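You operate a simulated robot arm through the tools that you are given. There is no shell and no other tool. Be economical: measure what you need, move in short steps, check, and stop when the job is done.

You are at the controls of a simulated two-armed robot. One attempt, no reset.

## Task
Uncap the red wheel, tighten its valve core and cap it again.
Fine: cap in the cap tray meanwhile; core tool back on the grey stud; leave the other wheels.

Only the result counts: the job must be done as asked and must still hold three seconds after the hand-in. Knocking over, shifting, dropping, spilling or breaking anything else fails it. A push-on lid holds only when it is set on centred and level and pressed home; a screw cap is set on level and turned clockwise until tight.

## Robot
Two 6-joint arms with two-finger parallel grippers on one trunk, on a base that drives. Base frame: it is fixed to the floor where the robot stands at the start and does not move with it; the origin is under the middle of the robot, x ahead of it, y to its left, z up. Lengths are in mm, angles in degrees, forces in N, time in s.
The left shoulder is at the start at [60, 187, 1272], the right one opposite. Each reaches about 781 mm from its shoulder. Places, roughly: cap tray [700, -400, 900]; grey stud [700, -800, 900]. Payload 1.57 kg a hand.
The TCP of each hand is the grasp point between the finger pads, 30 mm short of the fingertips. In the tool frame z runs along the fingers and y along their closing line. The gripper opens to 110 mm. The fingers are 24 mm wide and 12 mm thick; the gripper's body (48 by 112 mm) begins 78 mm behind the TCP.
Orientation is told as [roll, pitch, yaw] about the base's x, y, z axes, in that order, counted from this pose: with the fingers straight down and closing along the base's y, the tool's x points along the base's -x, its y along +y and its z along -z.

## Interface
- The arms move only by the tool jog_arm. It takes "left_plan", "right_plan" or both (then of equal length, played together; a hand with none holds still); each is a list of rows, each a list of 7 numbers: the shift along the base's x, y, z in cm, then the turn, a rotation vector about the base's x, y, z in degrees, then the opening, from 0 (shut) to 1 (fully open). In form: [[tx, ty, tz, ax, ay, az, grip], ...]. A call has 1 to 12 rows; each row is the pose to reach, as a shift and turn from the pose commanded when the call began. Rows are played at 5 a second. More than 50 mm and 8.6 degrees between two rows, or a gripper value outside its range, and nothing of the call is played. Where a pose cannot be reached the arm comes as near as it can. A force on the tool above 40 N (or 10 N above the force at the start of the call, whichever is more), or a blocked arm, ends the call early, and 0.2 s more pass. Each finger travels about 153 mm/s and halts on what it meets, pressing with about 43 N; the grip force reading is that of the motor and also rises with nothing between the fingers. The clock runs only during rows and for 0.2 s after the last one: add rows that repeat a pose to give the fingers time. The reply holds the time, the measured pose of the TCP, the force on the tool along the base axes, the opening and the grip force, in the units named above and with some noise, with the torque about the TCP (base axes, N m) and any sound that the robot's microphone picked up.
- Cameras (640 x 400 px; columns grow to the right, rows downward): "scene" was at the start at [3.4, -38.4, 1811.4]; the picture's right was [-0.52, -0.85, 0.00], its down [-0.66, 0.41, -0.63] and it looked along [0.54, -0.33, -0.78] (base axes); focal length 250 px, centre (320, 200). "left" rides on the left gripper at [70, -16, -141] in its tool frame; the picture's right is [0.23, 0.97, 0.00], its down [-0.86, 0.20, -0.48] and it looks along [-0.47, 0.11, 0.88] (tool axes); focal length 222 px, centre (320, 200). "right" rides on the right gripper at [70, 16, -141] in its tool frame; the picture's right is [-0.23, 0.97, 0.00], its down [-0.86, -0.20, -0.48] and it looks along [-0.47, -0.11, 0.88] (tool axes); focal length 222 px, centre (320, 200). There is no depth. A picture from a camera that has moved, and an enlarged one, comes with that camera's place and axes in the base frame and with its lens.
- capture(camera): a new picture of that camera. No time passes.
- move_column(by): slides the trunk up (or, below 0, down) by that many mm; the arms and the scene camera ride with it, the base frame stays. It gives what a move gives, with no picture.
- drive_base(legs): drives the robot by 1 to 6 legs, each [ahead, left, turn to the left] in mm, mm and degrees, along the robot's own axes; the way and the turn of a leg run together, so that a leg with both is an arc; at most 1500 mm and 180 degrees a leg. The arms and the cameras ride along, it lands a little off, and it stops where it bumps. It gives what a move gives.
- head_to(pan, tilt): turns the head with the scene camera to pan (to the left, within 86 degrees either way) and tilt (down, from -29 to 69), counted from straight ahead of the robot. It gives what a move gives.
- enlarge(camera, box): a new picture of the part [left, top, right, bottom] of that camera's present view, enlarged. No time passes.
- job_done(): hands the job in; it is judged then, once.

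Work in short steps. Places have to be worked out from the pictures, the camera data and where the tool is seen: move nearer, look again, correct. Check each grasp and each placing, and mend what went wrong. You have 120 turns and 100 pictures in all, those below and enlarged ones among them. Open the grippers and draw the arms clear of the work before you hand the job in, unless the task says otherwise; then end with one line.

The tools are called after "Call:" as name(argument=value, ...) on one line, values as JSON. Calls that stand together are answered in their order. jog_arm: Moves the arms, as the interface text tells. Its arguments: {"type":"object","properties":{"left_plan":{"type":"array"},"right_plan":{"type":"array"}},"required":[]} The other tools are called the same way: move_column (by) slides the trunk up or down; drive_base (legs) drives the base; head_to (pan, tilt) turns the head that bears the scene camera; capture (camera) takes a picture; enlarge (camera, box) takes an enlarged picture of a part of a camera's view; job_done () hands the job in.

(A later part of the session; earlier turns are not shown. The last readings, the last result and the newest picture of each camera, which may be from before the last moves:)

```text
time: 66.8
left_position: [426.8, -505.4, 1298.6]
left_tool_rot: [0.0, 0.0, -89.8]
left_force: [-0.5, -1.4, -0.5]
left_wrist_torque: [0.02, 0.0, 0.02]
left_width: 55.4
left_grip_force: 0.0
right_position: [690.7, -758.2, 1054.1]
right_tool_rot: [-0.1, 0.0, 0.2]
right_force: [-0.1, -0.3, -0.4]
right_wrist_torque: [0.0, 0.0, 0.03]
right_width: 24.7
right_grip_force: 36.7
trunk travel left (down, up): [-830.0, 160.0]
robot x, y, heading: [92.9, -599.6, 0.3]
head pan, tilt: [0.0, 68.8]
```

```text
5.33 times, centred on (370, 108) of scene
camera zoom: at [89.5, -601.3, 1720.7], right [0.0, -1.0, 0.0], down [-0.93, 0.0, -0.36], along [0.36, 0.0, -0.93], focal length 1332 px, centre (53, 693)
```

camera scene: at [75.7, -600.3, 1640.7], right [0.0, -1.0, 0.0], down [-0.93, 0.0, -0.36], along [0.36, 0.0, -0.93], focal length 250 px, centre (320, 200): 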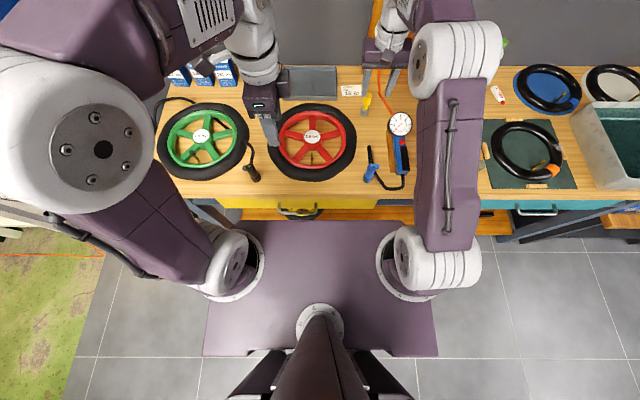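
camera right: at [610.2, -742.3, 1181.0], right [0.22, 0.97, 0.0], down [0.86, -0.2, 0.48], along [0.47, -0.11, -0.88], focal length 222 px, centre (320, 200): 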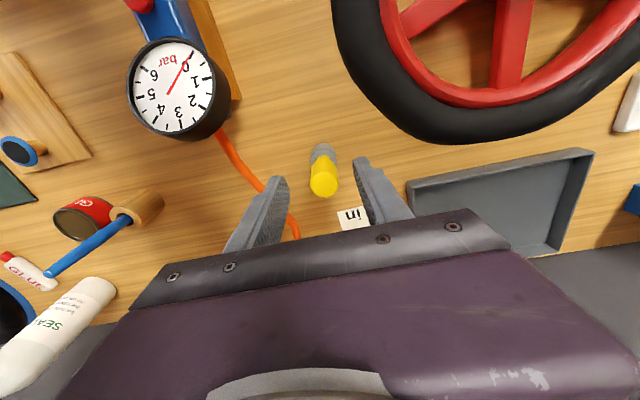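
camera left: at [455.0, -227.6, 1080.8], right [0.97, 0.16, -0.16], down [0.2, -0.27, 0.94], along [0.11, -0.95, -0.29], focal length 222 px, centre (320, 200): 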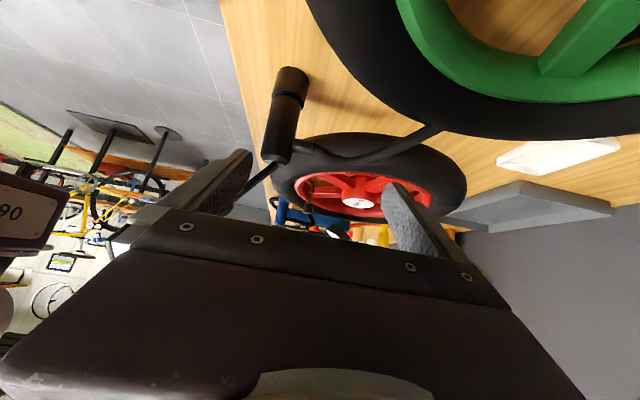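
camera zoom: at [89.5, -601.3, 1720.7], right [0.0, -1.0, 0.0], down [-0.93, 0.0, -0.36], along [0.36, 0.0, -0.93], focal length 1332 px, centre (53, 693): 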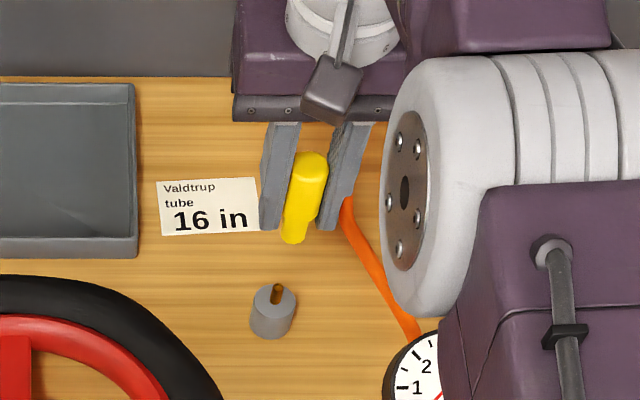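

The stud shows a small peg; I check the tool's lower end and the stud top with a tighter zoom.

Call:
enlarge(camera="scene", box=[345, 90, 385, 140])

```text
8.00 times, centred on (365, 115) of scene
camera zoom: at [89.5, -601.3, 1720.7], right [0.0, -1.0, 0.0], down [-0.93, 0.0, -0.36], along [0.36, 0.0, -0.93], focal length 1998 px, centre (-40, 880)
```

zoom: 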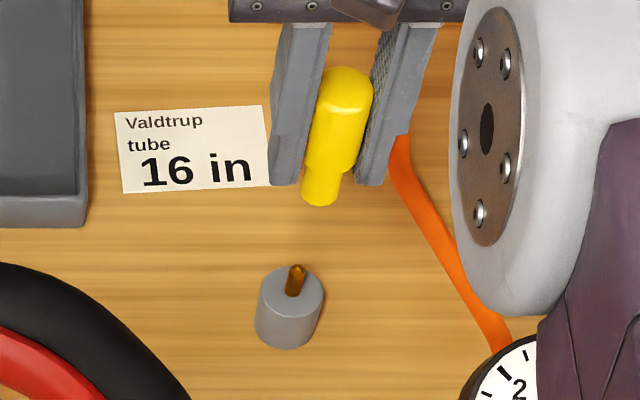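

The stud carries a peg, so the tool is a socket (bottom ≈ 47 mm below TCP). I raise it, move the left hand out of the way, and carry the tool to above the valve while turning to yaw ≈ +96 for clockwise travel.

Call:
jog_arm(left_plan=[[-1, 3, 0, 0, 0, 0, 0.5], [-3, 6, 0, 0, 0, 0, 0.5], [-5, 9, 0, 0, 0, 0, 0.5], [-7, 12, 0, 0, 0, 0, 0.5], [-8, 15, 0, 0, 0, 0, 0.5], [-8, 18, 0, 0, 0, 0, 0.5], [-8, 18, 0, 0, 0, 0, 0.5], [-8, 18, 0, 0, 0, 0, 0.5], [-8, 18, 0, 0, 0, 0, 0.5], [-8, 18, 0, 0, 0, 0, 0.5], [-8, 18, 0, 0, 0, 0, 0.5], [-8, 18, 0, 0, 0, 0, 0.5]], right_plan=[[-1, 0, 1.5, 0, 0, 8, 0.1], [-3, 0, 3, 0, 0, 16, 0.1], [-5, 0, 4, 0, 0, 24, 0.1], [-7, 0, 4, 0, 0, 32, 0.1], [-9, 1, 4, 0, 0, 40, 0.1], [-11, 3, 4, 0, 0, 48, 0.1], [-13, 5, 4, 0, 0, 56, 0.1], [-15, 7, 4, 0, 0, 64, 0.1], [-17, 10, 4, 0, 0, 72, 0.1], [-19, 13, 4, 0, 0, 80, 0.1], [-21.3, 16, 4, 0, 0, 88, 0.1], [-21.3, 18, 4, 0, 0, 96, 0.1]])

Call:
capture(camera="right")

Call:
capture(camera="scene")

```text
time: 69.4
left_position: [347.2, -324.5, 1298.2]
left_tool_rot: [-0.1, 0.0, -89.8]
left_force: [0.7, -1.1, -0.1]
left_wrist_torque: [-0.04, 0.0, -0.01]
left_width: 54.9
left_grip_force: 0.0
right_position: [479.7, -578.3, 1095.1]
right_tool_rot: [0.0, 0.0, 96.4]
right_force: [-1.9, -0.3, -0.4]
right_wrist_torque: [0.01, -0.01, 0.0]
right_width: 24.9
right_grip_force: 36.0
trunk travel left (down, up): [-830.0, 160.0]
robot x, y, heading: [96.5, -599.1, 0.0]
head pan, tilt: [0.0, 68.8]
```

```text
35 pictures are left
camera right: at [469.2, -648.5, 1236.4], right [-0.99, 0.12, 0.0], down [0.1, 0.87, 0.48], along [0.06, 0.47, -0.88], focal length 222 px, centre (320, 200)
```

right: 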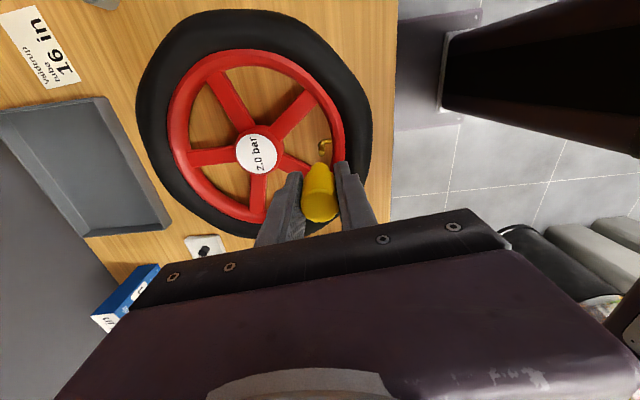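

```text
34 pictures are left
camera scene: at [90.6, -600.4, 1720.7], right [0.0, -1.0, 0.0], down [-0.93, 0.0, -0.36], along [0.36, 0.0, -0.93], focal length 250 px, centre (320, 200)
```

scene: 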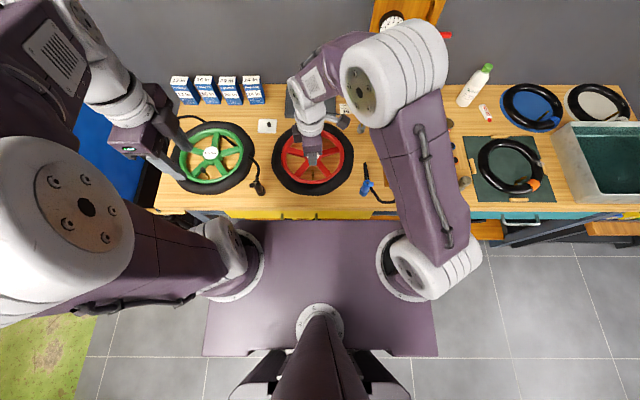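

Zoom to measure stem tip relative to the tool.

Call:
enlarge(camera="right", box=[280, 125, 360, 175])

Call:
enlarge(camera="scene", box=[280, 130, 360, 180])

```text
8.00 times, centred on (320, 150) of right
camera zoom: at [469.2, -648.5, 1236.4], right [-0.99, 0.12, 0.0], down [0.1, 0.87, 0.48], along [0.06, 0.47, -0.88], focal length 1777 px, centre (320, 600)
```

zoom: 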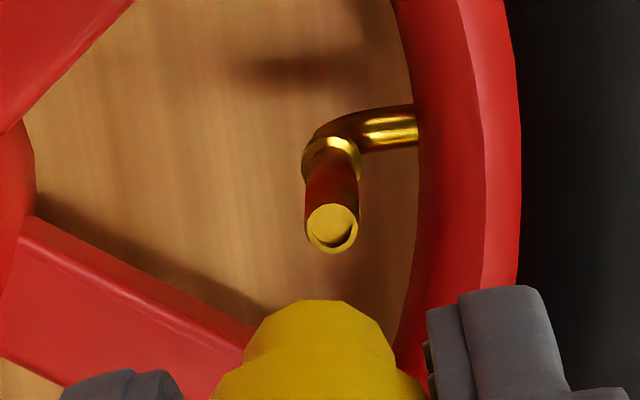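

```text
8.00 times, centred on (320, 155) of scene
camera zoom: at [90.6, -600.4, 1720.7], right [0.0, -1.0, 0.0], down [-0.93, 0.0, -0.36], along [0.36, 0.0, -0.93], focal length 1998 px, centre (320, 560)
```

zoom: 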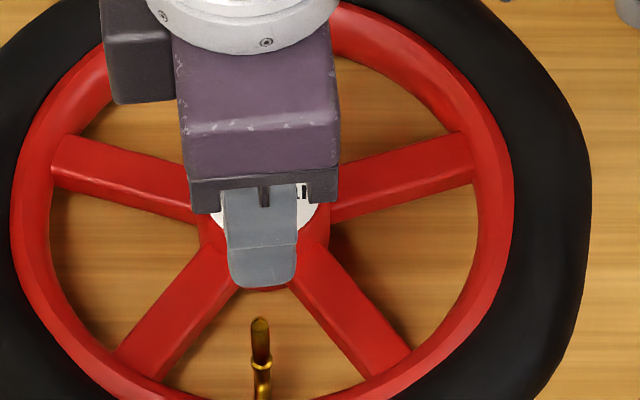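

Stem tip ≈ [476.2,-576.4], tool needs about (-1.1,+0.5) mm. I lower to just above the tip and recheck.

Call:
jog_arm(right_plan=[[-0.11, 0.05, -1.5, 0, 0, 0, 0.1], [-0.11, 0.05, -3, 0, 0, 0, 0.1], [-0.11, 0.05, -4.3, 0, 0, 0, 0.1], [-0.11, 0.05, -4.3, 0, 0, 0, 0.1]])

Call:
enlarge(camera="right", box=[280, 125, 360, 175])

Call:
enlarge(camera="scene", box=[280, 145, 340, 182])

```text
time: 70.4
left_position: [346.2, -324.8, 1299.4]
left_tool_rot: [0.0, 0.1, -89.8]
left_force: [0.2, -0.1, 0.1]
left_wrist_torque: [0.01, -0.01, 0.0]
left_width: 54.9
left_grip_force: 0.1
right_position: [476.4, -577.2, 1051.7]
right_tool_rot: [0.0, 0.0, 96.3]
right_force: [0.3, -0.5, -0.8]
right_wrist_torque: [0.02, 0.04, -0.01]
right_width: 24.7
right_grip_force: 36.2
trunk travel left (down, up): [-830.0, 160.0]
robot x, y, heading: [98.4, -600.4, 0.2]
head pan, tilt: [0.0, 68.8]
```

```text
8.00 times, centred on (320, 150) of right
camera zoom: at [466.6, -648.8, 1192.8], right [-0.99, 0.12, 0.0], down [0.1, 0.87, 0.48], along [0.06, 0.48, -0.88], focal length 1777 px, centre (320, 600)
```

zoom: 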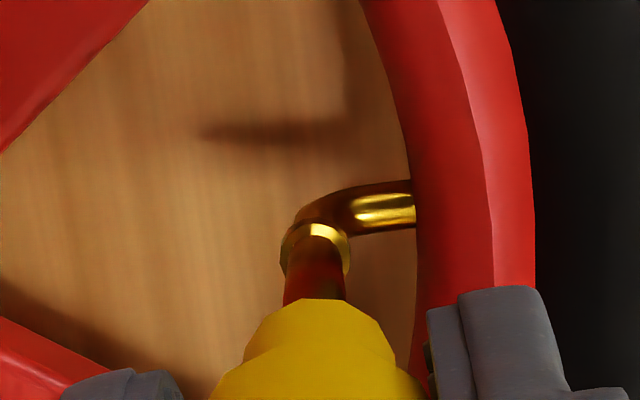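

```text
10.67 times, centred on (310, 164) of scene
camera zoom: at [89.5, -601.6, 1720.7], right [0.0, -1.0, 0.0], down [-0.93, 0.0, -0.36], along [0.36, 0.0, -0.93], focal length 2663 px, centre (427, 589)
```

zoom: 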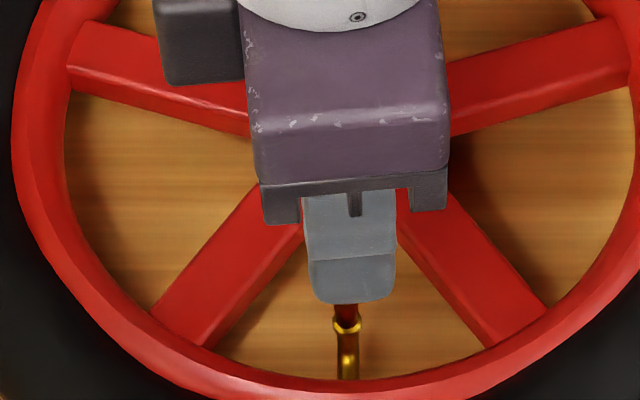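

Alignment looks within ~0.5 mm. I lower gently over the tip, watching force.

Call:
jog_arm(right_plan=[[0.03, 0.03, -0.3, 0, 0, 0, 0.1], [0.03, 0.03, -0.6, 0, 0, 0, 0.1], [0.03, 0.03, -0.9, 0, 0, 0, 0.1], [0.03, 0.03, -1.1, 0, 0, 0, 0.1]])

```text
time: 71.4
left_position: [347.1, -326.0, 1298.8]
left_tool_rot: [-0.1, 0.0, -89.8]
left_force: [0.8, 0.8, 0.2]
left_wrist_torque: [-0.03, -0.03, 0.04]
left_width: 55.0
left_grip_force: 0.0
right_position: [476.9, -578.3, 1040.0]
right_tool_rot: [0.0, 0.1, 96.2]
right_force: [0.4, 0.3, 0.1]
right_wrist_torque: [0.0, 0.02, -0.01]
right_width: 24.4
right_grip_force: 36.0
trunk travel left (down, up): [-830.0, 160.0]
robot x, y, heading: [99.5, -604.6, 0.2]
head pan, tilt: [0.0, 68.8]
```

No contact yet; continuing down in 1.5 mm steps.

Call:
jog_arm(right_plan=[[0, 0, -0.15, 0, 0, 0, 0.1], [0, 0, -0.3, 0, 0, 0, 0.1], [0, 0, -0.45, 0, 0, 0, 0.1], [0, 0, -0.6, 0, 0, 0, 0.1]])

Call:
enlarge(camera="right", box=[280, 125, 360, 175])

```text
time: 72.4
left_position: [345.9, -326.6, 1299.2]
left_tool_rot: [0.1, 0.0, -89.7]
left_force: [-0.5, -0.3, 1.1]
left_wrist_torque: [-0.01, -0.02, 0.02]
left_width: 54.9
left_grip_force: 0.2
right_position: [477.2, -578.1, 1035.0]
right_tool_rot: [-0.3, -0.1, 96.2]
right_force: [1.6, -1.0, 16.3]
right_wrist_torque: [0.04, 0.22, 0.0]
right_width: 24.5
right_grip_force: 36.1
trunk travel left (down, up): [-830.0, 160.0]
robot x, y, heading: [93.3, -603.1, 0.4]
head pan, tilt: [0.0, 68.8]
```

```text
8.00 times, centred on (320, 150) of right
camera zoom: at [467.3, -648.6, 1177.0], right [-0.99, 0.12, -0.01], down [0.1, 0.87, 0.48], along [0.06, 0.48, -0.88], focal length 1777 px, centre (320, 600)
```

zoom: 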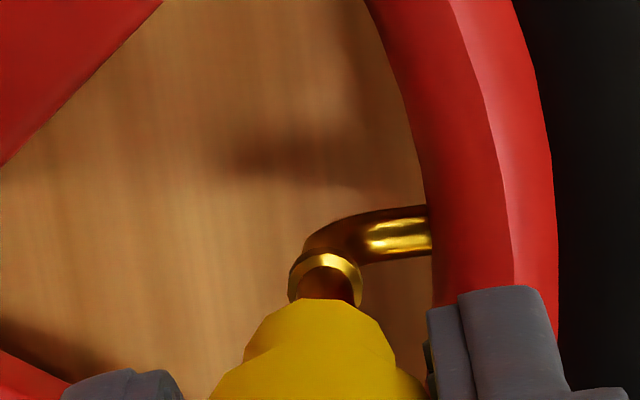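

Contact at 16 N, about 7 mm over the tip. I turn clockwise 56° with this light pressure and look at torque/sound.

Call:
jog_arm(right_plan=[[0, 0, 0, 0, 0, -8, 0.1], [0, 0, 0, 0, 0, -16, 0.1], [0, 0, 0, 0, 0, -24, 0.1], [0, 0, 0, 0, 0, -32, 0.1], [0, 0, 0, 0, 0, -40, 0.1], [0, 0, 0, 0, 0, -48, 0.1], [0, 0, 0, 0, 0, -56, 0.1]])

```text
time: 74.0
left_position: [346.9, -326.8, 1299.6]
left_tool_rot: [-0.1, 0.0, -89.8]
left_force: [-0.4, 0.2, 0.2]
left_wrist_torque: [0.0, 0.0, -0.02]
left_width: 55.0
left_grip_force: 0.1
right_position: [477.5, -577.8, 1033.6]
right_tool_rot: [-0.1, 0.0, 40.1]
right_force: [0.1, 0.3, -0.2]
right_wrist_torque: [-0.01, 0.0, -0.01]
right_width: 24.4
right_grip_force: 36.5
trunk travel left (down, up): [-830.0, 160.0]
robot x, y, heading: [94.1, -600.8, 0.3]
head pan, tilt: [0.0, 68.8]
```

Force dropped to zero — the socket slipped on. I lower further to seat it.

Call:
jog_arm(right_plan=[[0, 0, -0.15, 0, 0, 0, 0.1], [0, 0, -0.3, 0, 0, 0, 0.1], [0, 0, -0.45, 0, 0, 0, 0.1], [0, 0, -0.6, 0, 0, 0, 0.1]])

Call:
enlarge(camera="right", box=[260, 115, 380, 190])

```text
time: 75.0
left_position: [347.1, -325.3, 1299.1]
left_tool_rot: [-0.2, -0.1, -89.8]
left_force: [-0.4, 0.3, 0.3]
left_wrist_torque: [-0.01, 0.01, -0.01]
left_width: 54.9
left_grip_force: 0.1
right_position: [478.1, -577.5, 1028.8]
right_tool_rot: [-0.1, 0.0, 40.2]
right_force: [-0.4, 1.4, 0.2]
right_wrist_torque: [0.0, -0.01, 0.02]
right_width: 24.6
right_grip_force: 36.0
trunk travel left (down, up): [-830.0, 160.0]
robot x, y, heading: [93.2, -601.0, 0.2]
head pan, tilt: [0.0, 68.8]
```

```text
5.33 times, centred on (320, 152) of right
camera zoom: at [413.3, -609.5, 1170.3], right [-0.46, 0.89, 0.0], down [0.78, 0.4, 0.48], along [0.43, 0.22, -0.88], focal length 1185 px, centre (320, 453)
```

zoom: 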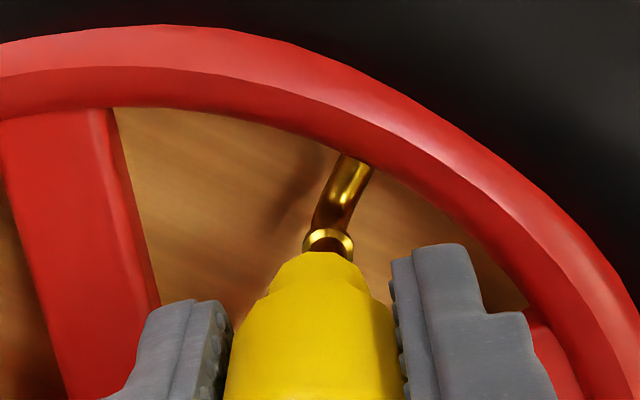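

Still free; continue down.

Call:
jog_arm(right_plan=[[0, 0, -0.15, 0, 0, 0, 0.1], [0, 0, -0.3, 0, 0, 0, 0.1], [0, 0, -0.45, 0, 0, 0, 0.1], [0, 0, -0.6, 0, 0, 0, 0.1]])

```text
time: 76.0
left_position: [345.9, -326.9, 1299.2]
left_tool_rot: [0.0, 0.0, -89.8]
left_force: [0.2, 0.4, 0.4]
left_wrist_torque: [-0.01, -0.01, 0.0]
left_width: 55.2
left_grip_force: 0.1
right_position: [477.8, -577.1, 1022.3]
right_tool_rot: [-0.1, 0.0, 40.2]
right_force: [-0.6, 0.1, 0.2]
right_wrist_torque: [-0.01, -0.03, 0.0]
right_width: 24.7
right_grip_force: 36.0
trunk travel left (down, up): [-830.0, 160.0]
robot x, y, heading: [98.2, -602.3, 0.3]
head pan, tilt: [0.0, 68.8]
```

Deeper than expected; I look before going on.

Call:
enlarge(camera="right", box=[260, 115, 400, 225])

Call:
enlarge(camera="scene", box=[280, 145, 340, 182])

```text
3.64 times, centred on (330, 170) of right
camera zoom: at [413.0, -609.6, 1164.0], right [-0.46, 0.89, 0.0], down [0.78, 0.4, 0.48], along [0.43, 0.22, -0.88], focal length 808 px, centre (284, 309)
```

zoom: 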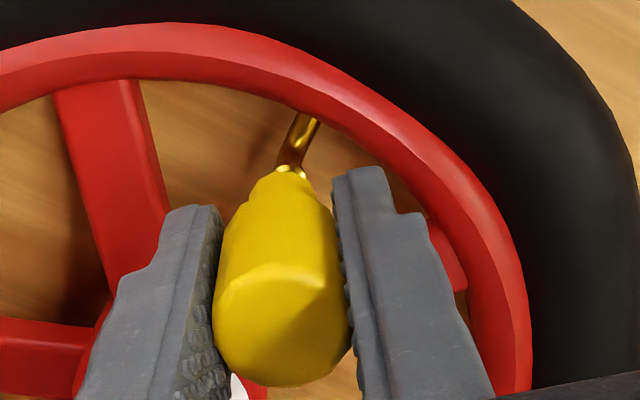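

```text
10.67 times, centred on (310, 164) of scene
camera zoom: at [90.0, -601.4, 1720.7], right [0.0, -1.0, 0.0], down [-0.93, 0.0, -0.36], along [0.36, 0.0, -0.93], focal length 2663 px, centre (427, 589)
```

zoom: 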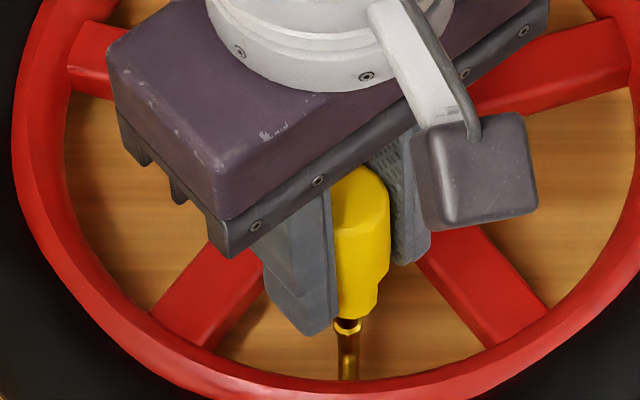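

The stem is inside the socket, mouth just above the collar. I continue down to light contact.

Call:
jog_arm(right_plan=[[0, 0, -0.1, 0, 0, 0, 0.1], [0, 0, -0.2, 0, 0, 0, 0.1], [0, 0, -0.3, 0, 0, 0, 0.1]])

```text
time: 76.8
left_position: [346.3, -325.0, 1298.6]
left_tool_rot: [-0.1, 0.0, -89.8]
left_force: [0.7, -0.7, -0.9]
left_wrist_torque: [0.0, 0.0, 0.03]
left_width: 55.1
left_grip_force: 0.1
right_position: [477.5, -577.4, 1019.8]
right_tool_rot: [-0.1, -0.1, 40.3]
right_force: [2.2, -3.5, 8.3]
right_wrist_torque: [-0.1, -0.07, -0.04]
right_width: 24.4
right_grip_force: 36.4
trunk travel left (down, up): [-830.0, 160.0]
robot x, y, heading: [95.1, -603.3, 0.4]
head pan, tilt: [0.0, 68.8]
```

Seated with 8 N. Now tighten: clockwise 96°.

Call:
jog_arm(right_plan=[[0, 0, 0, 0, 0, -8, 0.05], [0, 0, 0, 0, 0, -16, 0.05], [0, 0, 0, 0, 0, -24, 0.05], [0, 0, 0, 0, 0, -32, 0.05], [0, 0, 0, 0, 0, -40, 0.05], [0, 0, 0, 0, 0, -48, 0.05], [0, 0, 0, 0, 0, -56, 0.05], [0, 0, 0, 0, 0, -64, 0.05], [0, 0, 0, 0, 0, -72, 0.05], [0, 0, 0, 0, 0, -80, 0.05], [0, 0, 0, 0, 0, -88, 0.05], [0, 0, 0, 0, 0, -96, 0.05]])

```text
time: 79.4
left_position: [347.2, -326.1, 1298.8]
left_tool_rot: [-0.1, 0.1, -89.9]
left_force: [0.1, 0.3, 0.6]
left_wrist_torque: [0.02, 0.04, 0.03]
left_width: 55.1
left_grip_force: 0.0
right_position: [477.8, -576.6, 1019.1]
right_tool_rot: [-0.1, 0.0, -55.9]
right_force: [-0.1, -0.4, -0.5]
right_wrist_torque: [0.0, -0.02, 0.0]
right_width: 24.7
right_grip_force: 36.2
trunk travel left (down, up): [-830.0, 160.0]
robot x, y, heading: [94.8, -605.6, 0.1]
head pan, tilt: [0.0, 68.8]
```

Force faded (core or socket went down). I press 2 mm further and continue clockwise to about yaw -110.

Call:
jog_arm(right_plan=[[0, 0, -0.1, 0, 0, 0, 0.05], [0, 0, -0.2, 0, 0, 0, 0.05], [0, 0, -0.3, 0, 0, 0, 0.05]])

Call:
jog_arm(right_plan=[[0, 0, 0, 0, 0, -8, 0.05], [0, 0, 0, 0, 0, -16, 0.05], [0, 0, 0, 0, 0, -24, 0.05], [0, 0, 0, 0, 0, -32, 0.05], [0, 0, 0, 0, 0, -40, 0.05], [0, 0, 0, 0, 0, -48, 0.05]])

```text
time: 80.2
left_position: [346.6, -325.6, 1299.3]
left_tool_rot: [0.0, 0.0, -89.7]
left_force: [0.3, 0.2, -0.5]
left_wrist_torque: [-0.01, 0.03, 0.03]
left_width: 55.1
left_grip_force: 0.0
right_position: [477.8, -576.4, 1018.4]
right_tool_rot: [0.1, 0.0, -55.7]
right_force: [5.0, -3.1, 16.5]
right_wrist_torque: [0.0, -0.14, 0.02]
right_width: 24.6
right_grip_force: 36.3
trunk travel left (down, up): [-830.0, 160.0]
robot x, y, heading: [95.5, -604.5, 0.4]
head pan, tilt: [0.0, 68.8]
```

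```text
time: 81.6
left_position: [345.6, -325.6, 1298.6]
left_tool_rot: [0.1, 0.1, -89.8]
left_force: [-0.8, 0.0, -0.1]
left_wrist_torque: [0.02, 0.0, 0.0]
left_width: 55.1
left_grip_force: 0.0
right_position: [475.8, -578.3, 1016.1]
right_tool_rot: [-0.1, -0.1, -103.9]
right_force: [-3.3, 3.1, 2.7]
right_wrist_torque: [0.06, 0.07, 0.0]
right_width: 24.7
right_grip_force: 36.2
trunk travel left (down, up): [-830.0, 160.0]
robot x, y, heading: [94.8, -600.6, 0.1]
head pan, tilt: [0.0, 68.8]
```

Turning continues with no resistance torque yet; total ≈ 150° seated. I release the tool (it stands on the stem), wind the hand back +192°, and re-grip.

Call:
jog_arm(right_plan=[[0, 0, 0, 0, 0, 0, 0.2], [0, 0, 0, 0, 0, 0, 0.35], [0, 0, 0, 0, 0, 8, 0.38], [0, 0, 0, 0, 0, 16, 0.38], [0, 0, 0, 0, 0, 24, 0.38], [0, 0, 0, 0, 0, 32, 0.38], [0, 0, 0, 0, 0, 40, 0.38], [0, 0, 0, 0, 0, 48, 0.38], [0, 0, 0, 0, 0, 56, 0.38], [0, 0, 0, 0, 0, 64, 0.38], [0, 0, 0, 0, 0, 72, 0.38], [0, 0, 0, 0, 0, 80, 0.38]])

Call:
jog_arm(right_plan=[[0, 0, 0, 0, 0, 8, 0.38], [0, 0, 0, 0, 0, 16, 0.38], [0, 0, 0, 0, 0, 24, 0.38], [0, 0, 0, 0, 0, 32, 0.38], [0, 0, 0, 0, 0, 40, 0.38], [0, 0, 0, 0, 0, 48, 0.38], [0, 0, 0, 0, 0, 56, 0.38], [0, 0, 0, 0, 0, 64, 0.38], [0, 0, 0, 0, 0, 72, 0.38], [0, 0, 0, 0, 0, 80, 0.38], [0, 0, 0, 0, 0, 88, 0.38], [0, 0, 0, 0, 0, 96, 0.38]])

Call:
jog_arm(right_plan=[[0, 0, 0, 0, 0, 8, 0.38], [0, 0, 0, 0, 0, 16, 0.38], [0, 0, 0, 0, 0, 24, 0.38], [0, 0, 0, 0, 0, 32, 0.38]])

Call:
enlarge(camera="right", box=[260, 115, 400, 225])

```text
time: 84.2
left_position: [347.3, -326.1, 1299.2]
left_tool_rot: [-0.1, 0.0, -89.8]
left_force: [0.0, 0.1, -0.3]
left_wrist_torque: [0.01, 0.01, 0.02]
left_width: 54.8
left_grip_force: 0.1
right_position: [478.2, -577.9, 1015.5]
right_tool_rot: [-0.1, 0.0, -23.6]
right_force: [0.6, -0.4, 0.0]
right_wrist_torque: [0.01, 0.01, -0.01]
right_width: 41.8
right_grip_force: 0.0
trunk travel left (down, up): [-830.0, 160.0]
robot x, y, heading: [99.6, -604.5, 0.2]
head pan, tilt: [0.0, 68.8]
```

```text
time: 86.8
left_position: [345.5, -325.9, 1299.9]
left_tool_rot: [-0.1, -0.1, -89.8]
left_force: [-0.5, -0.6, -0.1]
left_wrist_torque: [0.0, 0.03, -0.01]
left_width: 55.0
left_grip_force: 0.0
right_position: [478.7, -577.6, 1017.0]
right_tool_rot: [-0.2, -0.1, 72.4]
right_force: [0.2, 0.9, -0.9]
right_wrist_torque: [-0.02, -0.01, 0.01]
right_width: 41.9
right_grip_force: 0.1
trunk travel left (down, up): [-830.0, 160.0]
robot x, y, heading: [95.5, -603.3, 0.2]
head pan, tilt: [0.0, 68.8]
```

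```text
time: 87.8
left_position: [346.3, -326.6, 1299.4]
left_tool_rot: [-0.1, 0.0, -89.9]
left_force: [-0.1, 0.1, -0.4]
left_wrist_torque: [-0.01, -0.01, -0.02]
left_width: 54.9
left_grip_force: 0.1
right_position: [478.9, -578.6, 1017.3]
right_tool_rot: [0.0, 0.0, 104.4]
right_force: [-0.4, 0.0, -0.6]
right_wrist_torque: [0.02, -0.03, 0.01]
right_width: 41.8
right_grip_force: 0.1
trunk travel left (down, up): [-830.0, 160.0]
robot x, y, heading: [98.2, -605.1, 0.1]
head pan, tilt: [0.0, 68.8]
```

```text
3.64 times, centred on (330, 170) of right
camera zoom: at [478.5, -649.1, 1158.0], right [-1.0, -0.02, 0.0], down [-0.02, 0.88, 0.48], along [-0.01, 0.48, -0.88], focal length 808 px, centre (284, 309)
```

zoom: 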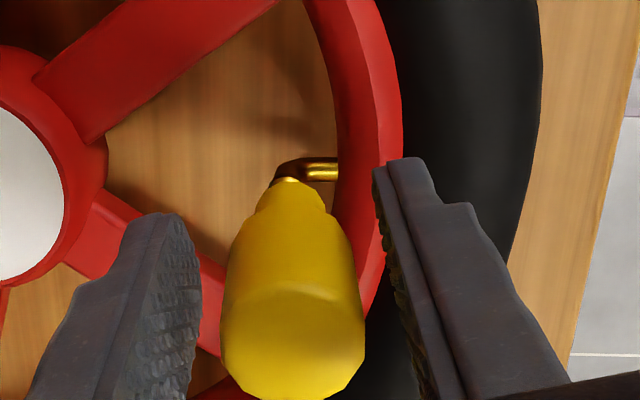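

The tool stands on the stem. Re-grip, press 2 mm, and turn clockwise.

Call:
jog_arm(right_plan=[[0, 0, 0, 0, 0, 0, 0.2], [0, 0, 0, 0, 0, 0, 0.05], [0, 0, 0, 0, 0, 0, 0.05], [0, 0, -0.2, 0, 0, 0, 0.05], [0, 0, -0.2, 0, 0, -8, 0.05], [0, 0, -0.2, 0, 0, -16, 0.05], [0, 0, -0.2, 0, 0, -24, 0.05], [0, 0, -0.2, 0, 0, -32, 0.05], [0, 0, -0.2, 0, 0, -40, 0.05], [0, 0, -0.2, 0, 0, -48, 0.05]])

Call:
jog_arm(right_plan=[[0, 0, -0.02, 0, 0, -8, 0.05], [0, 0, -0.04, 0, 0, -16, 0.05], [0, 0, -0.06, 0, 0, -24, 0.05], [0, 0, -0.08, 0, 0, -32, 0.05], [0, 0, -0.1, 0, 0, -40, 0.05], [0, 0, -0.1, 0, 0, -48, 0.05], [0, 0, -0.1, 0, 0, -56, 0.05], [0, 0, -0.1, 0, 0, -64, 0.05], [0, 0, -0.1, 0, 0, -72, 0.05], [0, 0, -0.1, 0, 0, -80, 0.05]])

```text
time: 90.0
left_position: [346.7, -325.4, 1298.7]
left_tool_rot: [0.0, -0.1, -89.9]
left_force: [1.8, 0.6, 0.8]
left_wrist_torque: [0.01, 0.03, -0.03]
left_width: 55.0
left_grip_force: 0.0
right_position: [478.0, -577.3, 1014.8]
right_tool_rot: [-0.2, 0.1, 56.0]
right_force: [-0.7, -0.1, 0.3]
right_wrist_torque: [0.02, 0.01, 0.01]
right_width: 24.6
right_grip_force: 36.3
trunk travel left (down, up): [-830.0, 160.0]
robot x, y, heading: [95.1, -603.6, 0.1]
head pan, tilt: [0.0, 68.8]
```

```text
time: 92.2
left_position: [347.2, -327.0, 1300.1]
left_tool_rot: [-0.1, 0.0, -89.7]
left_force: [0.0, -0.6, 0.4]
left_wrist_torque: [0.04, -0.02, -0.01]
left_width: 54.8
left_grip_force: 0.1
right_position: [476.9, -577.5, 1013.4]
right_tool_rot: [0.0, 0.0, -23.9]
right_force: [0.4, -0.2, 0.4]
right_wrist_torque: [-0.08, 0.02, 0.15]
right_width: 24.6
right_grip_force: 36.4
trunk travel left (down, up): [-830.0, 160.0]
robot x, y, heading: [94.9, -603.0, 0.4]
head pan, tilt: [0.0, 68.8]
```

Torque is now rising (Tz 0.15 Nm). I keep turning clockwise.

Call:
jog_arm(right_plan=[[0, 0, 0, 0, 0, -8, 0.05], [0, 0, 0, 0, 0, -16, 0.05], [0, 0, 0, 0, 0, -24, 0.05], [0, 0, 0, 0, 0, -32, 0.05]])

```text
time: 93.2
left_position: [346.8, -326.0, 1298.2]
left_tool_rot: [-0.1, -0.1, -89.8]
left_force: [0.7, -0.1, 1.3]
left_wrist_torque: [0.0, 0.0, 0.02]
left_width: 54.9
left_grip_force: 0.0
right_position: [476.7, -578.2, 1012.8]
right_tool_rot: [-0.2, 0.1, -55.9]
right_force: [0.2, -0.6, 2.5]
right_wrist_torque: [0.01, 0.0, 0.15]
right_width: 24.5
right_grip_force: 36.1
trunk travel left (down, up): [-830.0, 160.0]
robot x, y, heading: [100.4, -599.1, 0.1]
head pan, tilt: [0.0, 68.8]
```

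Torque steady at 0.15. A further 40° to see whether it rises.

Call:
jog_arm(right_plan=[[0, 0, 0, 0, 0, -8, 0.0], [0, 0, 0, 0, 0, -16, 0.0], [0, 0, 0, 0, 0, -24, 0.0], [0, 0, 0, 0, 0, -32, 0.0], [0, 0, 0, 0, 0, -40, 0.0]])

Call:
enlarge(camera="right", box=[260, 115, 400, 225])

```text
time: 94.4
left_position: [346.2, -325.6, 1298.4]
left_tool_rot: [0.0, -0.1, -89.8]
left_force: [0.3, -0.8, -0.1]
left_wrist_torque: [0.0, 0.03, -0.03]
left_width: 55.0
left_grip_force: 0.2
right_position: [477.5, -576.2, 1012.8]
right_tool_rot: [-0.1, 0.0, -95.9]
right_force: [-0.6, -0.3, -0.5]
right_wrist_torque: [-0.01, 0.01, 0.12]
right_width: 24.6
right_grip_force: 36.4
trunk travel left (down, up): [-830.0, 160.0]
robot x, y, heading: [95.1, -600.2, 0.3]
head pan, tilt: [0.0, 68.8]
```

```text
3.64 times, centred on (330, 170) of right
camera zoom: at [500.4, -509.4, 1154.8], right [0.95, -0.33, 0.0], down [-0.29, -0.83, 0.48], along [-0.16, -0.45, -0.88], focal length 808 px, centre (284, 309)
```

zoom: 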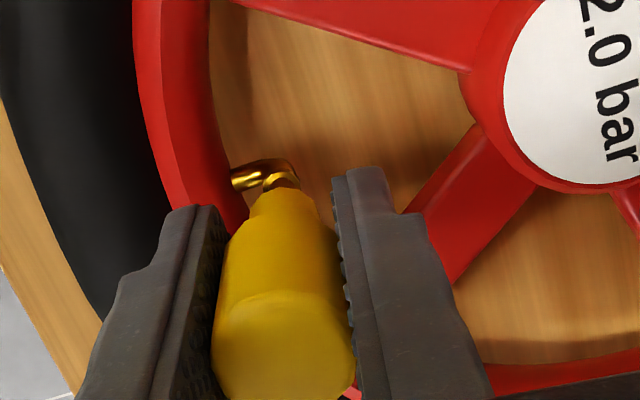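

To be sure it is truly tight, I take one more stroke: release, wind back, re-grip and feel the torque from the start.

Call:
jog_arm(right_plan=[[0, 0, 0, 0, 0, 0, 0.2], [0, 0, 0, 0, 0, 0, 0.35], [0, 0, 0, 0, 0, 8, 0.38], [0, 0, 0, 0, 0, 16, 0.38], [0, 0, 0, 0, 0, 24, 0.38], [0, 0, 0, 0, 0, 32, 0.38], [0, 0, 0, 0, 0, 40, 0.38], [0, 0, 0, 0, 0, 48, 0.38], [0, 0, 0, 0, 0, 56, 0.38], [0, 0, 0, 0, 0, 64, 0.38], [0, 0, 0, 0, 0, 72, 0.38], [0, 0, 0, 0, 0, 80, 0.38]])

Call:
jog_arm(right_plan=[[0, 0, 0, 0, 0, 8, 0.38], [0, 0, 0, 0, 0, 16, 0.38], [0, 0, 0, 0, 0, 24, 0.38], [0, 0, 0, 0, 0, 32, 0.38], [0, 0, 0, 0, 0, 40, 0.38], [0, 0, 0, 0, 0, 48, 0.38], [0, 0, 0, 0, 0, 56, 0.38], [0, 0, 0, 0, 0, 64, 0.38], [0, 0, 0, 0, 0, 72, 0.38], [0, 0, 0, 0, 0, 80, 0.38], [0, 0, 0, 0, 0, 88, 0.38], [0, 0, 0, 0, 0, 96, 0.38]])

Call:
jog_arm(right_plan=[[0, 0, 0, 0, 0, 0, 0.2], [0, 0, 0, 0, 0, 0, 0.05], [0, 0, 0, 0, 0, 0, 0.05], [0, 0, 0, 0, 0, -8, 0.05], [0, 0, 0, 0, 0, -16, 0.05]])

Call:
enlarge(camera="right", box=[300, 160, 360, 220])

Call:
jog_arm(right_plan=[[0, 0, 0, 0, 0, -8, 0.05], [0, 0, 0, 0, 0, -16, 0.05], [0, 0, 0, 0, 0, -24, 0.05], [0, 0, 0, 0, 0, -32, 0.05]])

Call:
enlarge(camera="right", box=[300, 160, 360, 220])

```text
time: 97.0
left_position: [346.3, -325.6, 1298.7]
left_tool_rot: [-0.1, 0.1, -89.9]
left_force: [0.6, 1.4, 0.7]
left_wrist_torque: [-0.01, -0.02, 0.01]
left_width: 55.1
left_grip_force: 0.0
right_position: [477.1, -578.3, 1014.2]
right_tool_rot: [-0.1, 0.0, -15.6]
right_force: [0.9, -0.1, -0.2]
right_wrist_torque: [-0.01, 0.0, 0.01]
right_width: 41.6
right_grip_force: 0.1
trunk travel left (down, up): [-830.0, 160.0]
robot x, y, heading: [97.7, -604.6, 0.3]
head pan, tilt: [0.0, 68.8]
```

```text
time: 99.6
left_position: [346.2, -325.7, 1299.4]
left_tool_rot: [-0.1, 0.0, -89.8]
left_force: [-0.6, -0.2, -0.2]
left_wrist_torque: [-0.01, 0.01, 0.01]
left_width: 55.0
left_grip_force: 0.0
right_position: [477.8, -577.1, 1014.2]
right_tool_rot: [-0.1, 0.1, 80.4]
right_force: [-0.3, -0.3, 0.2]
right_wrist_torque: [0.0, 0.02, 0.01]
right_width: 41.8
right_grip_force: 0.1
trunk travel left (down, up): [-830.0, 160.0]
robot x, y, heading: [94.4, -603.0, 0.2]
head pan, tilt: [0.0, 68.8]
```

```text
time: 100.8
left_position: [347.3, -325.1, 1298.8]
left_tool_rot: [0.0, 0.0, -89.8]
left_force: [0.5, 0.5, 0.5]
left_wrist_torque: [0.0, 0.0, 0.0]
left_width: 55.2
left_grip_force: 0.0
right_position: [478.0, -577.7, 1013.2]
right_tool_rot: [0.0, 0.0, 64.1]
right_force: [-0.3, 0.6, -0.4]
right_wrist_torque: [0.0, 0.05, 0.08]
right_width: 24.6
right_grip_force: 36.5
trunk travel left (down, up): [-830.0, 160.0]
robot x, y, heading: [96.0, -602.5, 0.1]
head pan, tilt: [0.0, 68.8]
```

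```text
6.67 times, centred on (330, 190) of right
camera zoom: at [431.5, -632.5, 1155.0], right [-0.78, 0.63, 0.0], down [0.55, 0.68, 0.48], along [0.3, 0.37, -0.88], focal length 1481 px, centre (253, 267)
```

zoom: 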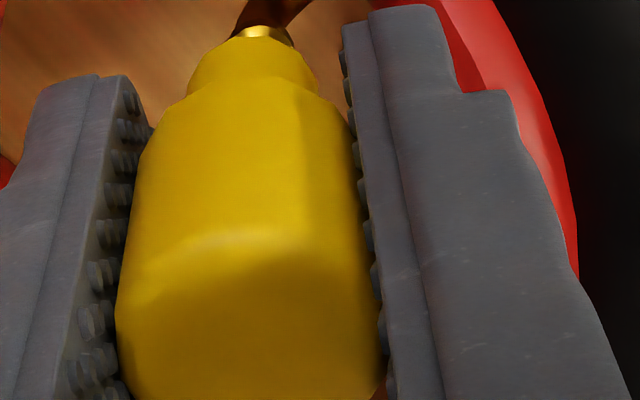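

```text
time: 101.8
left_position: [347.1, -325.6, 1298.4]
left_tool_rot: [-0.1, 0.0, -89.8]
left_force: [0.9, 0.8, -0.2]
left_wrist_torque: [0.01, -0.02, -0.02]
left_width: 55.0
left_grip_force: 0.2
right_position: [477.5, -577.8, 1014.2]
right_tool_rot: [-0.1, 0.0, 32.1]
right_force: [-0.7, 0.1, -0.5]
right_wrist_torque: [-0.05, 0.0, 0.46]
right_width: 24.2
right_grip_force: 35.7
trunk travel left (down, up): [-830.0, 160.0]
robot x, y, heading: [95.5, -605.7, 0.2]
head pan, tilt: [0.0, 68.8]
```

```text
6.67 times, centred on (330, 190) of right
camera zoom: at [409.0, -600.4, 1154.9], right [-0.33, 0.95, 0.0], down [0.83, 0.29, 0.48], along [0.45, 0.15, -0.88], focal length 1481 px, centre (253, 267)
```

zoom: 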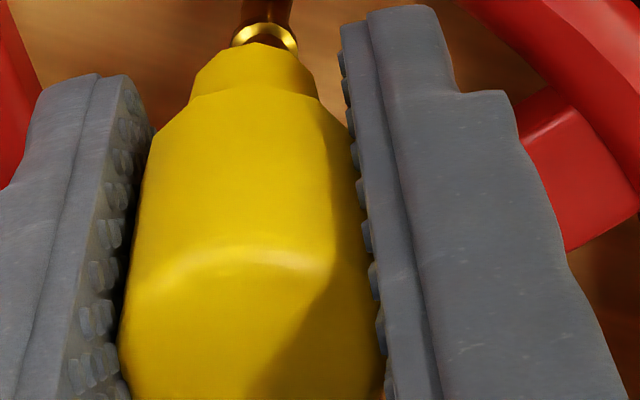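

Torque climbed to 0.46 Nm – it's tightening up. I give 16° more, small steps.

Call:
jog_arm(right_plan=[[0, 0, 0, 0, 0, -4, 0.0], [0, 0, 0, 0, 0, -8, 0.0], [0, 0, 0, 0, 0, -12, 0.0], [0, 0, 0, 0, 0, -16, 0.0]])

```text
time: 102.8
left_position: [346.8, -325.8, 1299.4]
left_tool_rot: [0.0, 0.0, -89.7]
left_force: [0.1, 0.2, 0.5]
left_wrist_torque: [-0.02, -0.01, 0.04]
left_width: 54.6
left_grip_force: 0.0
right_position: [478.3, -577.2, 1013.6]
right_tool_rot: [-0.1, 0.0, 16.0]
right_force: [-0.7, 0.6, -0.5]
right_wrist_torque: [0.04, 0.04, 0.05]
right_width: 24.4
right_grip_force: 36.5
trunk travel left (down, up): [-830.0, 160.0]
robot x, y, heading: [92.1, -602.5, 0.2]
head pan, tilt: [0.0, 68.8]
```

Torque dropped to 0.05 – likely slipped past. I turn 32° more to see if the same torque peak comes back.

Call:
jog_arm(right_plan=[[0, 0, 0, 0, 0, -8, 0.0], [0, 0, 0, 0, 0, -16, 0.0]])

Call:
jog_arm(right_plan=[[0, 0, 0, 0, 0, -8, 0.0], [0, 0, 0, 0, 0, -16, 0.0]])

Call:
jog_arm(right_plan=[[0, 0, 0, 0, 0, -8, 0.0], [0, 0, 0, 0, 0, -16, 0.0]])

Call:
enlarge(camera="right", box=[300, 160, 360, 220])

```text
time: 103.4
left_position: [346.9, -326.0, 1299.1]
left_tool_rot: [0.0, 0.0, -89.8]
left_force: [0.1, 0.6, 0.0]
left_wrist_torque: [0.0, 0.0, 0.0]
left_width: 54.9
left_grip_force: 0.0
right_position: [478.7, -578.5, 1014.2]
right_tool_rot: [-0.1, 0.1, 0.2]
right_force: [-2.4, 2.1, 0.4]
right_wrist_torque: [0.05, 0.03, 0.36]
right_width: 24.6
right_grip_force: 36.4
trunk travel left (down, up): [-830.0, 160.0]
robot x, y, heading: [94.2, -605.4, 0.4]
head pan, tilt: [0.0, 68.8]
```

```text
time: 104.0
left_position: [346.5, -324.8, 1299.2]
left_tool_rot: [-0.1, 0.0, -89.8]
left_force: [0.2, -0.8, 0.5]
left_wrist_torque: [0.01, 0.06, 0.01]
left_width: 54.8
left_grip_force: 0.1
right_position: [477.9, -578.2, 1013.1]
right_tool_rot: [-0.1, 0.0, -16.0]
right_force: [0.0, 0.0, 0.3]
right_wrist_torque: [0.0, 0.0, 0.2]
right_width: 24.3
right_grip_force: 36.0
trunk travel left (down, up): [-830.0, 160.0]
robot x, y, heading: [97.2, -603.0, 0.4]
head pan, tilt: [0.0, 68.8]
```

```text
time: 104.6
left_position: [347.2, -325.6, 1298.1]
left_tool_rot: [-0.1, 0.0, -89.8]
left_force: [1.2, -0.2, 0.7]
left_wrist_torque: [-0.01, 0.04, -0.01]
left_width: 55.1
left_grip_force: 0.0
right_position: [477.8, -578.5, 1013.9]
right_tool_rot: [0.0, -0.1, -31.9]
right_force: [0.8, 1.2, 0.1]
right_wrist_torque: [0.06, -0.02, 0.4]
right_width: 24.7
right_grip_force: 36.3
trunk travel left (down, up): [-830.0, 160.0]
robot x, y, heading: [95.7, -604.8, 0.1]
head pan, tilt: [0.0, 68.8]
```

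```text
6.67 times, centred on (330, 190) of right
camera zoom: at [426.6, -526.2, 1154.8], right [0.71, 0.71, 0.0], down [0.62, -0.62, 0.48], along [0.34, -0.34, -0.88], focal length 1481 px, centre (253, 267)
```

zoom: 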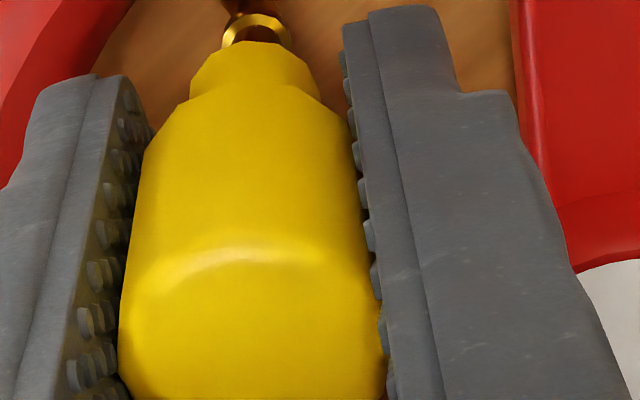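

Repeated peaks of 0.36–0.46 Nm with slip at the handle: the core is tight. I lift the tool straight off.

Call:
jog_arm(right_plan=[[0, 0, 0.5, 0, 0, 0, 0.05], [0, 0, 1, 0, 0, 0, 0.05], [0, 0, 2, 0, 0, 0, 0.05], [0, 0, 3, 0, 0, 0, 0.05], [0, 0, 5, 0, 0, 0, 0.05], [0, 0, 7, 0, 0, 0, 0.05], [0, 0, 8, 0, 0, 0, 0.05]])

Call:
enlarge(camera="right", box=[220, 90, 400, 215])

```text
time: 106.2
left_position: [345.9, -325.6, 1298.7]
left_tool_rot: [0.0, -0.1, -89.8]
left_force: [0.1, 0.2, 0.0]
left_wrist_torque: [0.03, 0.02, -0.02]
left_width: 55.0
left_grip_force: 0.1
right_position: [476.8, -575.9, 1093.0]
right_tool_rot: [-0.1, 0.0, -31.8]
right_force: [0.2, 1.0, -0.1]
right_wrist_torque: [0.0, -0.01, 0.02]
right_width: 24.4
right_grip_force: 35.7
trunk travel left (down, up): [-830.0, 160.0]
robot x, y, heading: [94.4, -599.9, 0.4]
head pan, tilt: [0.0, 68.8]
```

```text
3.20 times, centred on (310, 152) of right
camera zoom: at [426.1, -525.6, 1234.8], right [0.71, 0.71, 0.0], down [0.62, -0.62, 0.48], along [0.34, -0.34, -0.88], focal length 711 px, centre (352, 352)
```

zoom: 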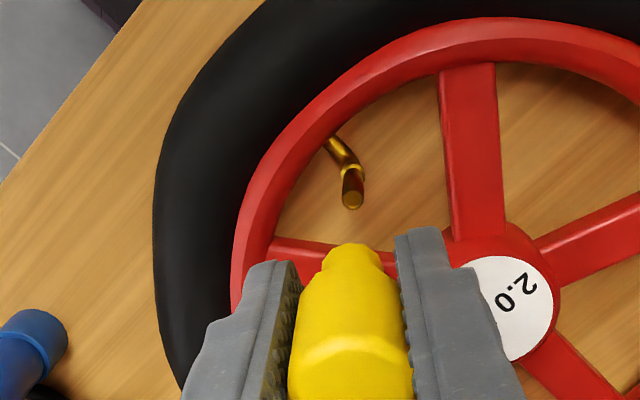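

Tool is off, stem intact. I carry it back above the stud at yaw ≈ 0.

Call:
jog_arm(right_plan=[[1, -3, 0, 0, 0, 6, 0.05], [3, -6, 0, 0, 0, 12, 0.05], [6, -9, 0, 0, 0, 18, 0.05], [9, -12, 0, 0, 0, 24, 0.05], [12.5, -15, 0, 0, 0, 30, 0.05], [16, -18, 0, 0, 0, 32, 0.05], [19.5, -18, -2, 0, 0, 32, 0.05], [21.3, -18, -4, 0, 0, 32, 0.05], [21.3, -18, -4, 0, 0, 32, 0.05]])

Call:
enlarge(camera="right", box=[270, 100, 390, 215])

Call:
enlarge(camera="scene", box=[335, 85, 395, 140])

```text
time: 108.2
left_position: [346.7, -326.0, 1298.6]
left_tool_rot: [0.0, -0.1, -89.7]
left_force: [0.2, -0.1, 0.2]
left_wrist_torque: [-0.02, -0.02, -0.01]
left_width: 55.1
left_grip_force: 0.0
right_position: [689.9, -758.6, 1053.0]
right_tool_rot: [0.0, 0.0, 0.2]
right_force: [0.0, -0.1, 0.2]
right_wrist_torque: [0.01, 0.03, 0.02]
right_width: 24.5
right_grip_force: 36.1
trunk travel left (down, up): [-830.0, 160.0]
robot x, y, heading: [93.7, -599.6, 0.0]
head pan, tilt: [0.0, 68.8]
```

```text
3.48 times, centred on (330, 158) of right
camera zoom: at [619.2, -742.5, 1193.7], right [0.22, 0.97, 0.0], down [0.86, -0.2, 0.48], along [0.47, -0.11, -0.88], focal length 773 px, centre (285, 348)
```

zoom: 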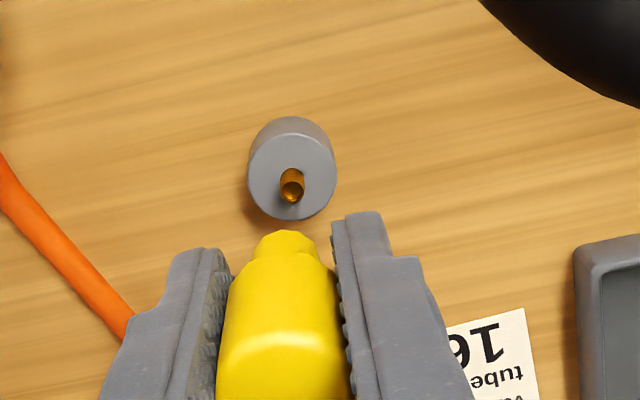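

```text
7.27 times, centred on (365, 112) of scene
camera zoom: at [88.8, -601.8, 1720.7], right [0.0, -1.0, 0.0], down [-0.93, 0.0, -0.36], along [0.36, 0.0, -0.93], focal length 1816 px, centre (-7, 836)
```

zoom: 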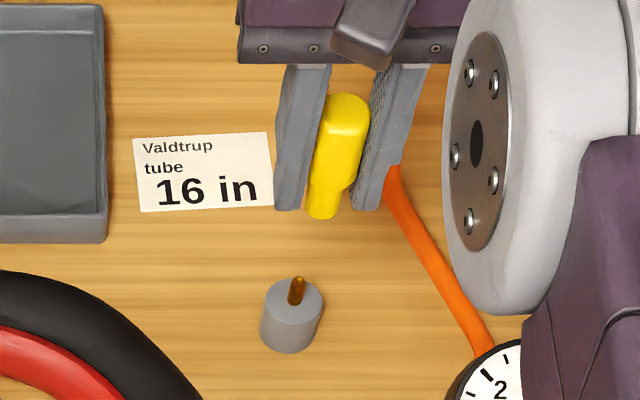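

Peg at ≈ [691.6,-757.7]; tool needs about (+1,+0.6) mm. I lower to just above the peg top and check.

Call:
jog_arm(right_plan=[[0.08, 0.06, -1.5, 0, 0, 0, 0.05], [0.08, 0.06, -3, 0, 0, 0, 0.05], [0.08, 0.06, -4.4, 0, 0, 0, 0.05], [0.08, 0.06, -4.4, 0, 0, 0, 0.05]])

Call:
enlarge(camera="right", box=[290, 120, 370, 200])

Call:
enlarge(camera="scene", box=[345, 95, 385, 135])

```text
time: 109.2
left_position: [346.6, -325.6, 1298.4]
left_tool_rot: [-0.1, -0.1, -89.8]
left_force: [-0.7, -0.2, -0.9]
left_wrist_torque: [0.0, 0.02, -0.03]
left_width: 55.2
left_grip_force: 0.0
right_position: [691.0, -756.8, 1008.2]
right_tool_rot: [-0.1, 0.1, 0.3]
right_force: [0.0, -0.1, 0.0]
right_wrist_torque: [0.0, 0.05, -0.01]
right_width: 24.7
right_grip_force: 36.2
trunk travel left (down, up): [-830.0, 160.0]
robot x, y, heading: [95.8, -602.8, 0.4]
head pan, tilt: [0.0, 68.8]
```

```text
5.00 times, centred on (330, 160) of right
camera zoom: at [621.6, -740.7, 1149.0], right [0.22, 0.97, 0.0], down [0.86, -0.2, 0.48], along [0.47, -0.11, -0.88], focal length 1111 px, centre (270, 400)
```

zoom: 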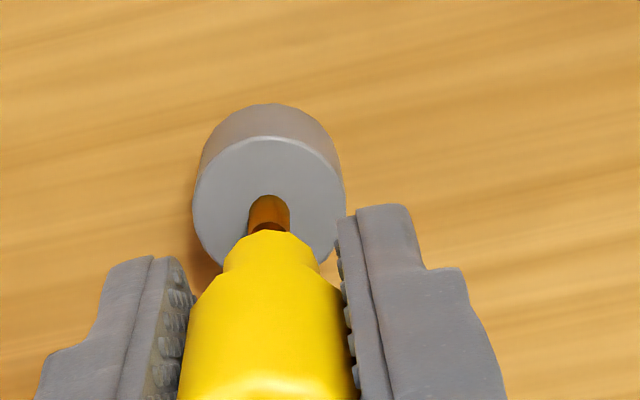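

```text
10.00 times, centred on (365, 115) of scene
camera zoom: at [90.2, -601.5, 1720.7], right [0.0, -1.0, 0.0], down [-0.93, 0.0, -0.36], along [0.36, 0.0, -0.93], focal length 2497 px, centre (-130, 1050)
```

zoom: 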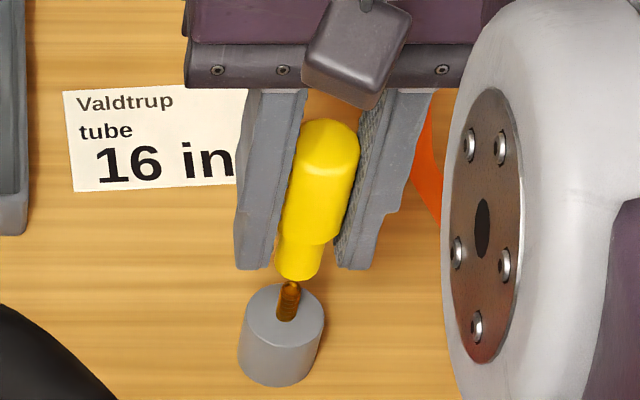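

Aligned visually. I lower gently over the peg.

Call:
jog_arm(right_plan=[[0, 0, -0.3, 0, 0, 0, 0.05], [0, 0, -0.6, 0, 0, 0, 0.05], [0, 0, -0.9, 0, 0, 0, 0.05], [0, 0, -1.1, 0, 0, 0, 0.05]])

```text
time: 110.2
left_position: [346.9, -325.9, 1299.4]
left_tool_rot: [-0.1, 0.0, -89.7]
left_force: [0.2, 0.7, -0.2]
left_wrist_torque: [-0.03, -0.03, -0.02]
left_width: 54.9
left_grip_force: 0.1
right_position: [691.9, -756.9, 997.3]
right_tool_rot: [-0.2, 0.0, 0.3]
right_force: [-0.8, -0.1, -0.8]
right_wrist_torque: [-0.01, 0.05, -0.01]
right_width: 24.7
right_grip_force: 36.6
trunk travel left (down, up): [-830.0, 160.0]
robot x, y, heading: [95.2, -602.0, 0.3]
head pan, tilt: [0.0, 68.8]
```

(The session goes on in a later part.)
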